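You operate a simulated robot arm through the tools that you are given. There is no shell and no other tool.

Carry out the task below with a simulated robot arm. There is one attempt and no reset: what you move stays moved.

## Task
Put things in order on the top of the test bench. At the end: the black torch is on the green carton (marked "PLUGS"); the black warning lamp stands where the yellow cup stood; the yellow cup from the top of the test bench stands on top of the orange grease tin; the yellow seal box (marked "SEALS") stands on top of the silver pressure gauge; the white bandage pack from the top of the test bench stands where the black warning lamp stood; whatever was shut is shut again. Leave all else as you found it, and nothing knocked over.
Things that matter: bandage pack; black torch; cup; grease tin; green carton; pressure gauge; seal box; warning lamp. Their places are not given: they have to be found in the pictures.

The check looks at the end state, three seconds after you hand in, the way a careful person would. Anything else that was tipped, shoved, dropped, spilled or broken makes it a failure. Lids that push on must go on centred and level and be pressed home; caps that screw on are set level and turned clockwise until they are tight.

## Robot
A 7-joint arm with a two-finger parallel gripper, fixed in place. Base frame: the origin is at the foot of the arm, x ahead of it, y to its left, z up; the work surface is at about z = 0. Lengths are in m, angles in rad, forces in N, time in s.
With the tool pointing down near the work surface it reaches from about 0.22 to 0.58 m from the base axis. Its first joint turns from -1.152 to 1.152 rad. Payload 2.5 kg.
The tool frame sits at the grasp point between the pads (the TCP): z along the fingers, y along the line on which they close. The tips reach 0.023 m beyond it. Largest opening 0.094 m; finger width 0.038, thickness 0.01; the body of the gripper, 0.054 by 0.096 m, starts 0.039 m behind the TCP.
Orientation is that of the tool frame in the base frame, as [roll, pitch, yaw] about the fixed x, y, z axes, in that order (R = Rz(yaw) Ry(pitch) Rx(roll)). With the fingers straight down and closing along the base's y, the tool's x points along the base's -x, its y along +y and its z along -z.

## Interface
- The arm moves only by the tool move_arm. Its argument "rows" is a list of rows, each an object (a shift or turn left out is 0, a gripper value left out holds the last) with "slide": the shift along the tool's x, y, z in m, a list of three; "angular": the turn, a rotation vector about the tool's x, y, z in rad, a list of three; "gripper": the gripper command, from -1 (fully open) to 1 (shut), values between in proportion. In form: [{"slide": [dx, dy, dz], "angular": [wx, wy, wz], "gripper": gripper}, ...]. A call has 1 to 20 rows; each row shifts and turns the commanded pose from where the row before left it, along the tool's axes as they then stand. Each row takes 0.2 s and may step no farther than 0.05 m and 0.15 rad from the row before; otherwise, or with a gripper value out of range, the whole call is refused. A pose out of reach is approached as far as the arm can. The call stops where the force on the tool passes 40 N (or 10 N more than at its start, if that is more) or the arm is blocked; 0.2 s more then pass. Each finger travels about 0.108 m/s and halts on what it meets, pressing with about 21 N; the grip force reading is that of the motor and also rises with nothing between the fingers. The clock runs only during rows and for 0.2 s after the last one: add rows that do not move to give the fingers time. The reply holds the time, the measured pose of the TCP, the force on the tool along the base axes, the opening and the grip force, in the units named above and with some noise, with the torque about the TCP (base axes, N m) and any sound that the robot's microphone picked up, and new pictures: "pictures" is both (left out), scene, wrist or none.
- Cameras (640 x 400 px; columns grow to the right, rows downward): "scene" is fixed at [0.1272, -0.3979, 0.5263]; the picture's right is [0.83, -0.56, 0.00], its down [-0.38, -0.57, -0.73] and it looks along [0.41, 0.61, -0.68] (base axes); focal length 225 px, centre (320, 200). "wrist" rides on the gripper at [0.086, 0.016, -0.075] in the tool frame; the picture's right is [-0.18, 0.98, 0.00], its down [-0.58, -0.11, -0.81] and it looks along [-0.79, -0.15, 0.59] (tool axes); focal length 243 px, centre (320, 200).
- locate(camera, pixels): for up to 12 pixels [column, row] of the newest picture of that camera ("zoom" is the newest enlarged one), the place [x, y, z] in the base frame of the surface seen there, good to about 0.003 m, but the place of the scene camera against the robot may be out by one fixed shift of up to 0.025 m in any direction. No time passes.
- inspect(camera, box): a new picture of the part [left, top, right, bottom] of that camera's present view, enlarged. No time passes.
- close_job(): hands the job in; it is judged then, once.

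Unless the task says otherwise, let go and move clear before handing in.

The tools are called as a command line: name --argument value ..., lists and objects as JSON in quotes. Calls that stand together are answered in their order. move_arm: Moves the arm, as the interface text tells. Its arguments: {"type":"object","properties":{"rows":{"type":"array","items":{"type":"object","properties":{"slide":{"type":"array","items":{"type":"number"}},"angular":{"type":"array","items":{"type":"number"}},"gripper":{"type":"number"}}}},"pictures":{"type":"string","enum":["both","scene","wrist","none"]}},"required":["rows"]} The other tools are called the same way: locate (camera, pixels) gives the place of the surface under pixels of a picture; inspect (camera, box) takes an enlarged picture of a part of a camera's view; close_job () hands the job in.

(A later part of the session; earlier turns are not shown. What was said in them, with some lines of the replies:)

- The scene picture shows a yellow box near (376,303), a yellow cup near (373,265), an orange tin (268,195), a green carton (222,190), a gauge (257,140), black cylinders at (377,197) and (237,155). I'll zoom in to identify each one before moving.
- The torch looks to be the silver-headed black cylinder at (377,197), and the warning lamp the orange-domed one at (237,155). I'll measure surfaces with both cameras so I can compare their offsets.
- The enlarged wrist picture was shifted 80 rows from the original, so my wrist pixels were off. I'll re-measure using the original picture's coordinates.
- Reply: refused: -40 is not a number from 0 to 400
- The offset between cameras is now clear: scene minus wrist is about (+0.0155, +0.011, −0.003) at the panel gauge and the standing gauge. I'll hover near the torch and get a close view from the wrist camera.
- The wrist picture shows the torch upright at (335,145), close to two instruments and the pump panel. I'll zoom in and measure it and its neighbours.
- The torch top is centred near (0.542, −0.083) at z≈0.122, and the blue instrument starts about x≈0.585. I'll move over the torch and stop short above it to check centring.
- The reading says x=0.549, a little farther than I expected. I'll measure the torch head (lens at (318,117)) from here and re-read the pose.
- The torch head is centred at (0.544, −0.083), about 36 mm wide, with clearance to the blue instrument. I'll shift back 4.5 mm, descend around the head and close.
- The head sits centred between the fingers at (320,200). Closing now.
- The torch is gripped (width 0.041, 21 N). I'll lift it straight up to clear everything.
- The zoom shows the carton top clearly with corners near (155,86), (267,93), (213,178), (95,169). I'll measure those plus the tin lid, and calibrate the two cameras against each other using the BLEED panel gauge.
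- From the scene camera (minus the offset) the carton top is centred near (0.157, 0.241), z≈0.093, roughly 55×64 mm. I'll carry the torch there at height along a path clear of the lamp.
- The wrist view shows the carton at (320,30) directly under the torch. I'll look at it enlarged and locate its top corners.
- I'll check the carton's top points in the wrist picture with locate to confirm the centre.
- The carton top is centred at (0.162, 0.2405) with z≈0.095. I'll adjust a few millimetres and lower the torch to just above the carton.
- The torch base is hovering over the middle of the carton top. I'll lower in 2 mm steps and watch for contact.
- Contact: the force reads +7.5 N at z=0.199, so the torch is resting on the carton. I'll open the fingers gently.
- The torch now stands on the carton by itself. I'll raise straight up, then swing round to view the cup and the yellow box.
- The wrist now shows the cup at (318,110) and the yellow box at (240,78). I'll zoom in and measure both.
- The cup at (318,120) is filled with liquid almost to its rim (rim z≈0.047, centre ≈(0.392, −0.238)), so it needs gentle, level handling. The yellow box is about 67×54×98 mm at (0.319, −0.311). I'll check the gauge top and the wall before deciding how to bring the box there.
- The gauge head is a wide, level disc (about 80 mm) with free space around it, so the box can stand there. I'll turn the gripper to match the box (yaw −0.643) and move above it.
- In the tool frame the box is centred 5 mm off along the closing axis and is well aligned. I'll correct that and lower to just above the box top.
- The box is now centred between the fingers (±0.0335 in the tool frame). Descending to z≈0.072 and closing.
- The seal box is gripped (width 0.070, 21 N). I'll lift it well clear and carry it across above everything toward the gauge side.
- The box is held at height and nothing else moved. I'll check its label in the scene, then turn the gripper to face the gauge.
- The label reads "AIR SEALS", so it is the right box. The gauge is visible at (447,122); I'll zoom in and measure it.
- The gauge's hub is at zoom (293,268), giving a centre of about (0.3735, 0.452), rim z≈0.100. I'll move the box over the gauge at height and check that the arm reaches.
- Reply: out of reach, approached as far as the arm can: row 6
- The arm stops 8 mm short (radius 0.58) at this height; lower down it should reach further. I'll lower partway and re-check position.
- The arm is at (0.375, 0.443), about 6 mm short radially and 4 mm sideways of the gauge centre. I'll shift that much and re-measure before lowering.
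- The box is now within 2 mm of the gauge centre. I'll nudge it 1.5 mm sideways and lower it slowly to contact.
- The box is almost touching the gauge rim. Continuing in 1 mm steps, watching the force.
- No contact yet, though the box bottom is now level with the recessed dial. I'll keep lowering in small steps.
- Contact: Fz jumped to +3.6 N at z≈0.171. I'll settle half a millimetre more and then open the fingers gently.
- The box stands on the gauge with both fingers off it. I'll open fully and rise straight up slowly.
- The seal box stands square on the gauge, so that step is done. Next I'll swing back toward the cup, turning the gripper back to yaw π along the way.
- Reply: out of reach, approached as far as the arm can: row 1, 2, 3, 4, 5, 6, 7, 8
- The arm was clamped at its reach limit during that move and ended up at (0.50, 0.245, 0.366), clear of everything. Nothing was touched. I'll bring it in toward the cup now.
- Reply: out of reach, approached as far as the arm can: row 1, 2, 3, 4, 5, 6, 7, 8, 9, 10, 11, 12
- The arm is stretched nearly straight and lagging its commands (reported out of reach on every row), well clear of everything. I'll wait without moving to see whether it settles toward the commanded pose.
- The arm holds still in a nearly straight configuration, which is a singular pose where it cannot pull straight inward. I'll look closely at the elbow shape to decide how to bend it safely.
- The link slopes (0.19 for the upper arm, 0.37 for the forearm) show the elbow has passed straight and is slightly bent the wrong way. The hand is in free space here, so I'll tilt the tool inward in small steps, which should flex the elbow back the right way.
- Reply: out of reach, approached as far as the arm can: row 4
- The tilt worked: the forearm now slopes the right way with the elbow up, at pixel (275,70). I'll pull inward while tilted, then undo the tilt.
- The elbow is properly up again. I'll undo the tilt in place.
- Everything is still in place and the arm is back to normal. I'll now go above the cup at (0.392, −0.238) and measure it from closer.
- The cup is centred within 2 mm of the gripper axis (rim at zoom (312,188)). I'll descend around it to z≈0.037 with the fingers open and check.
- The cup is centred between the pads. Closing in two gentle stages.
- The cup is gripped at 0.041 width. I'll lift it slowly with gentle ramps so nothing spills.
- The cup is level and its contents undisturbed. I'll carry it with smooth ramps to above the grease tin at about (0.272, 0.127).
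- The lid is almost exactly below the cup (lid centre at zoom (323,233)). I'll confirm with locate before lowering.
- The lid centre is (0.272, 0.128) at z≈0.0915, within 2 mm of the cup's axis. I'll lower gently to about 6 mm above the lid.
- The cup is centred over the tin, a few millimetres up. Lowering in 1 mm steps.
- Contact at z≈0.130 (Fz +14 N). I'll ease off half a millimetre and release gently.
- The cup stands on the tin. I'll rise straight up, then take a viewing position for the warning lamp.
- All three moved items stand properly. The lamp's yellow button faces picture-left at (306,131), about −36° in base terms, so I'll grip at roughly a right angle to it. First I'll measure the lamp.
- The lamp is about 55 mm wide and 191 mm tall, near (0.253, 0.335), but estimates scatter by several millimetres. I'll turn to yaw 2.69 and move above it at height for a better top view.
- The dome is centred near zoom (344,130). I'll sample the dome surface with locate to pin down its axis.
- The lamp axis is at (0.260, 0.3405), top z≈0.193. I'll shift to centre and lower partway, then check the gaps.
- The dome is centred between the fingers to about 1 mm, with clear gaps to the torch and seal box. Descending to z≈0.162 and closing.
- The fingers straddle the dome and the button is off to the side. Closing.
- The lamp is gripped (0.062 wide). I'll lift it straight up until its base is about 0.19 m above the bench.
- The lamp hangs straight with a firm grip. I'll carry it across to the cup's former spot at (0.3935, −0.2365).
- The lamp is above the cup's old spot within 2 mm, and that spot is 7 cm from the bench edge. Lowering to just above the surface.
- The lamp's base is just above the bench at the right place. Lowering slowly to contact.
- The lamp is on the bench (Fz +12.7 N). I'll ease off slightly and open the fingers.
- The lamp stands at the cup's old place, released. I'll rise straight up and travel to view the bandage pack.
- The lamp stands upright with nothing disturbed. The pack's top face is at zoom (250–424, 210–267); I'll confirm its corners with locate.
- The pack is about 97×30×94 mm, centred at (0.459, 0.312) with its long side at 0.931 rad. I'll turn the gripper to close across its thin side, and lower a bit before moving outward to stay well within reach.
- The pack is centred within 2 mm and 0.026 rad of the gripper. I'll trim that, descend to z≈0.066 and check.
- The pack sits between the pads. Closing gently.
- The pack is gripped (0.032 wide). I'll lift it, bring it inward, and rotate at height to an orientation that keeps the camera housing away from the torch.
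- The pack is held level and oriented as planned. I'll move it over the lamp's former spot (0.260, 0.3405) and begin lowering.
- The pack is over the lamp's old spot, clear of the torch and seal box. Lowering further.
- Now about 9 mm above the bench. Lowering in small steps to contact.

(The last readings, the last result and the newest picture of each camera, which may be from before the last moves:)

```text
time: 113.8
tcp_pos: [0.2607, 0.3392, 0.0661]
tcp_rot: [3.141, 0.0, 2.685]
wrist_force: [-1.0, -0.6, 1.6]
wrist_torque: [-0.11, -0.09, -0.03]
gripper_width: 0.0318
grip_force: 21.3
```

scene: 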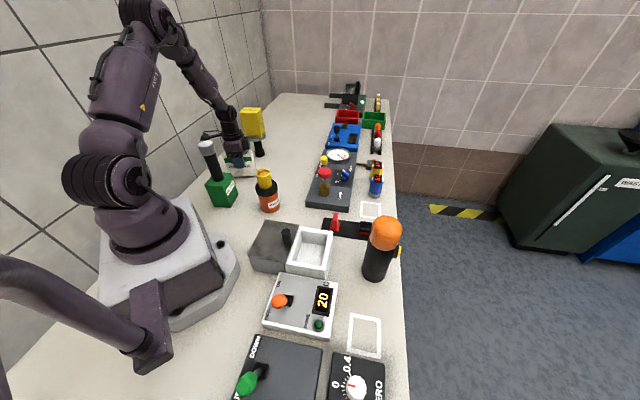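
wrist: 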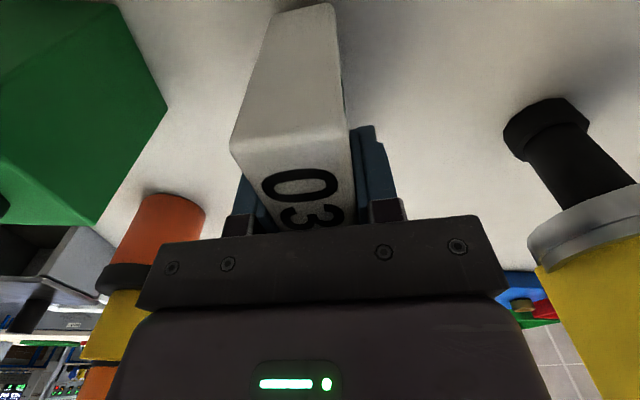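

Contact is starting (Fz +1.6 N). I'll settle 0.4 mm more and release gently.

move_arm --rows '[{"slide": [0, 0, 0.0004]}, {}, {"gripper": 0.28}, {"gripper": 0.15}, {"gripper": -0.1}, {"gripper": -0.5}, {}]' --pictures "both"

inspect --camera "scene" --box '[190, 110, 290, 210]'

```text
time: 115.4
tcp_pos: [0.2604, 0.3395, 0.0656]
tcp_rot: [3.141, 0.001, 2.686]
wrist_force: [-0.4, 0.0, 0.8]
wrist_torque: [-0.02, 0.03, 0.0]
gripper_width: 0.0705
grip_force: 0.0
```

scene: 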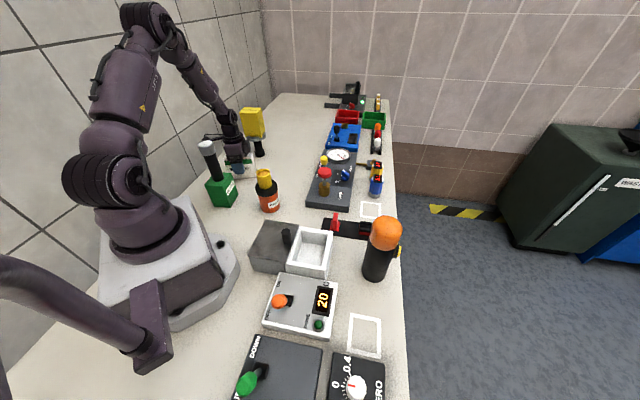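
wrist: 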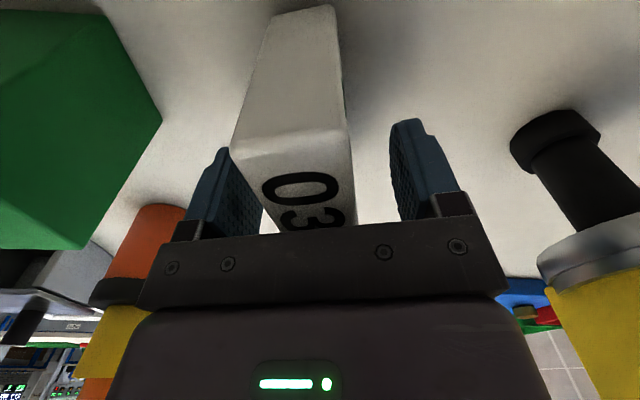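

```text
4.00 times, centred on (240, 160) of scene
```

zoom: 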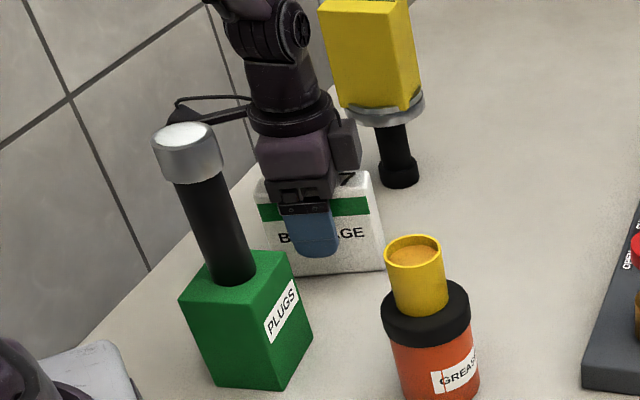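

The pack stands on its own. Rising straight up and clear for a final check.

move_arm --rows '[{"gripper": -0.7}, {"slide": [0, 0, -0.01]}, {"slide": [0, 0, -0.03]}, {"slide": [0, 0, -0.045]}, {"slide": [0, 0, -0.045]}, {"slide": [0, 0, -0.045]}, {"slide": [0, 0, -0.045]}, {}]' --pictures "both"

inspect --camera "scene" --box '[190, 90, 310, 220]'

inspect --camera "wrist" --box '[200, 0, 500, 160]'

```text
time: 117.2
tcp_pos: [0.2592, 0.3403, 0.2851]
tcp_rot: [-3.14, -0.001, 2.686]
wrist_force: [-0.2, -0.2, -0.7]
wrist_torque: [0.01, -0.01, -0.01]
gripper_width: 0.08
grip_force: 0.1
```

scene: 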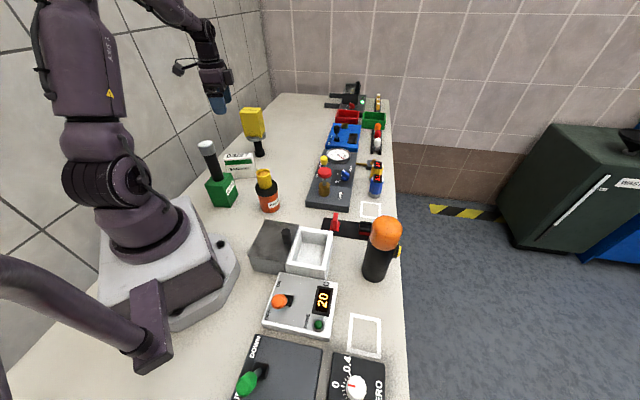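
wrist: 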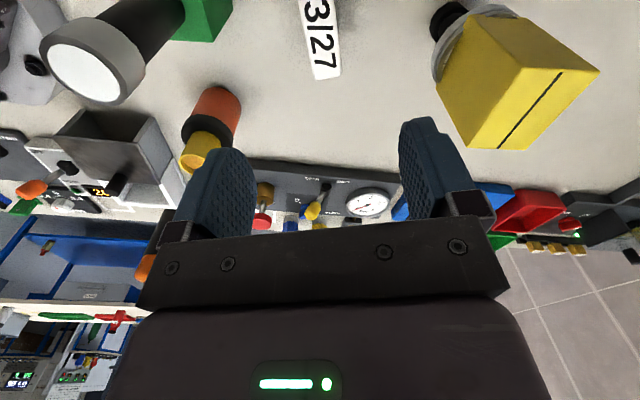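

```text
3.08 times, centred on (250, 155) of scene
```

zoom: 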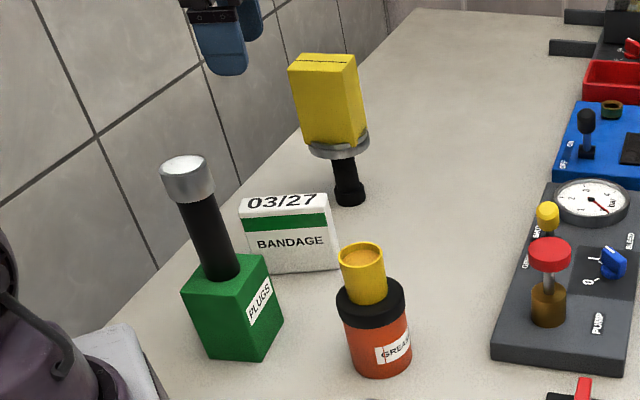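

```text
2.13 times, centred on (350, 80) of wrist
```

zoom: 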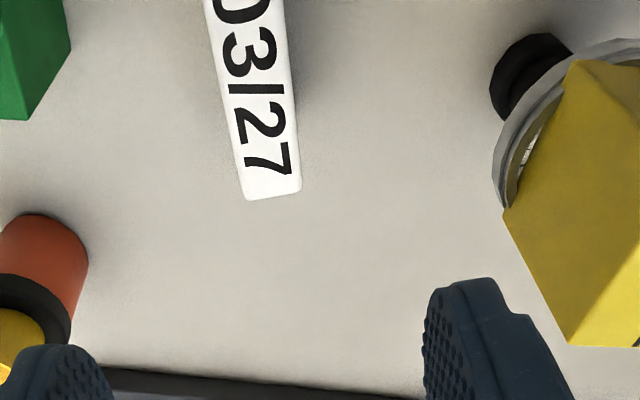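

Final check of the scene picture: the torch stands on the PLUGS carton and the bandage pack is upright at the lamp's old spot. The seal box is square on the gauge, and the full cup is on the shut grease tin. The lamp stands at the cup's old spot near (380,250), and everything else is unchanged. The gripper is open and clear, so I'm handing in.

close_job

```text
The job is handed in.
```

The job is handed in, and the last pictures showed every item in its place. The final check result hasn't come back to me.

- **Black torch:** standing on the green "PLUGS" carton.
- **Yellow cup:** on top of the grease tin, held level throughout with no spill visible. The tin's lid was left shut.
- **Black warning lamp:** upright where the cup stood, to within a few millimetres by my measurements. I gripped it clear of its yellow button.
- **Yellow seal box:** standing on the silver pressure gauge. Its label reads "AIR SEALS". Its corners reach slightly past the gauge's rim, and it stayed steady after I let go.
- **White bandage pack:** upright where the lamp stood, turned about 80° from the way it originally faced.

The arm got stuck fully stretched once, after I raised it at the edge of its reach over the gauge. It was in free air with nothing in the gripper. It touched nothing, and I worked it loose before carrying on.

Nothing else on the bench looked moved or tipped. The gripper was open and clear of everything when I handed in.
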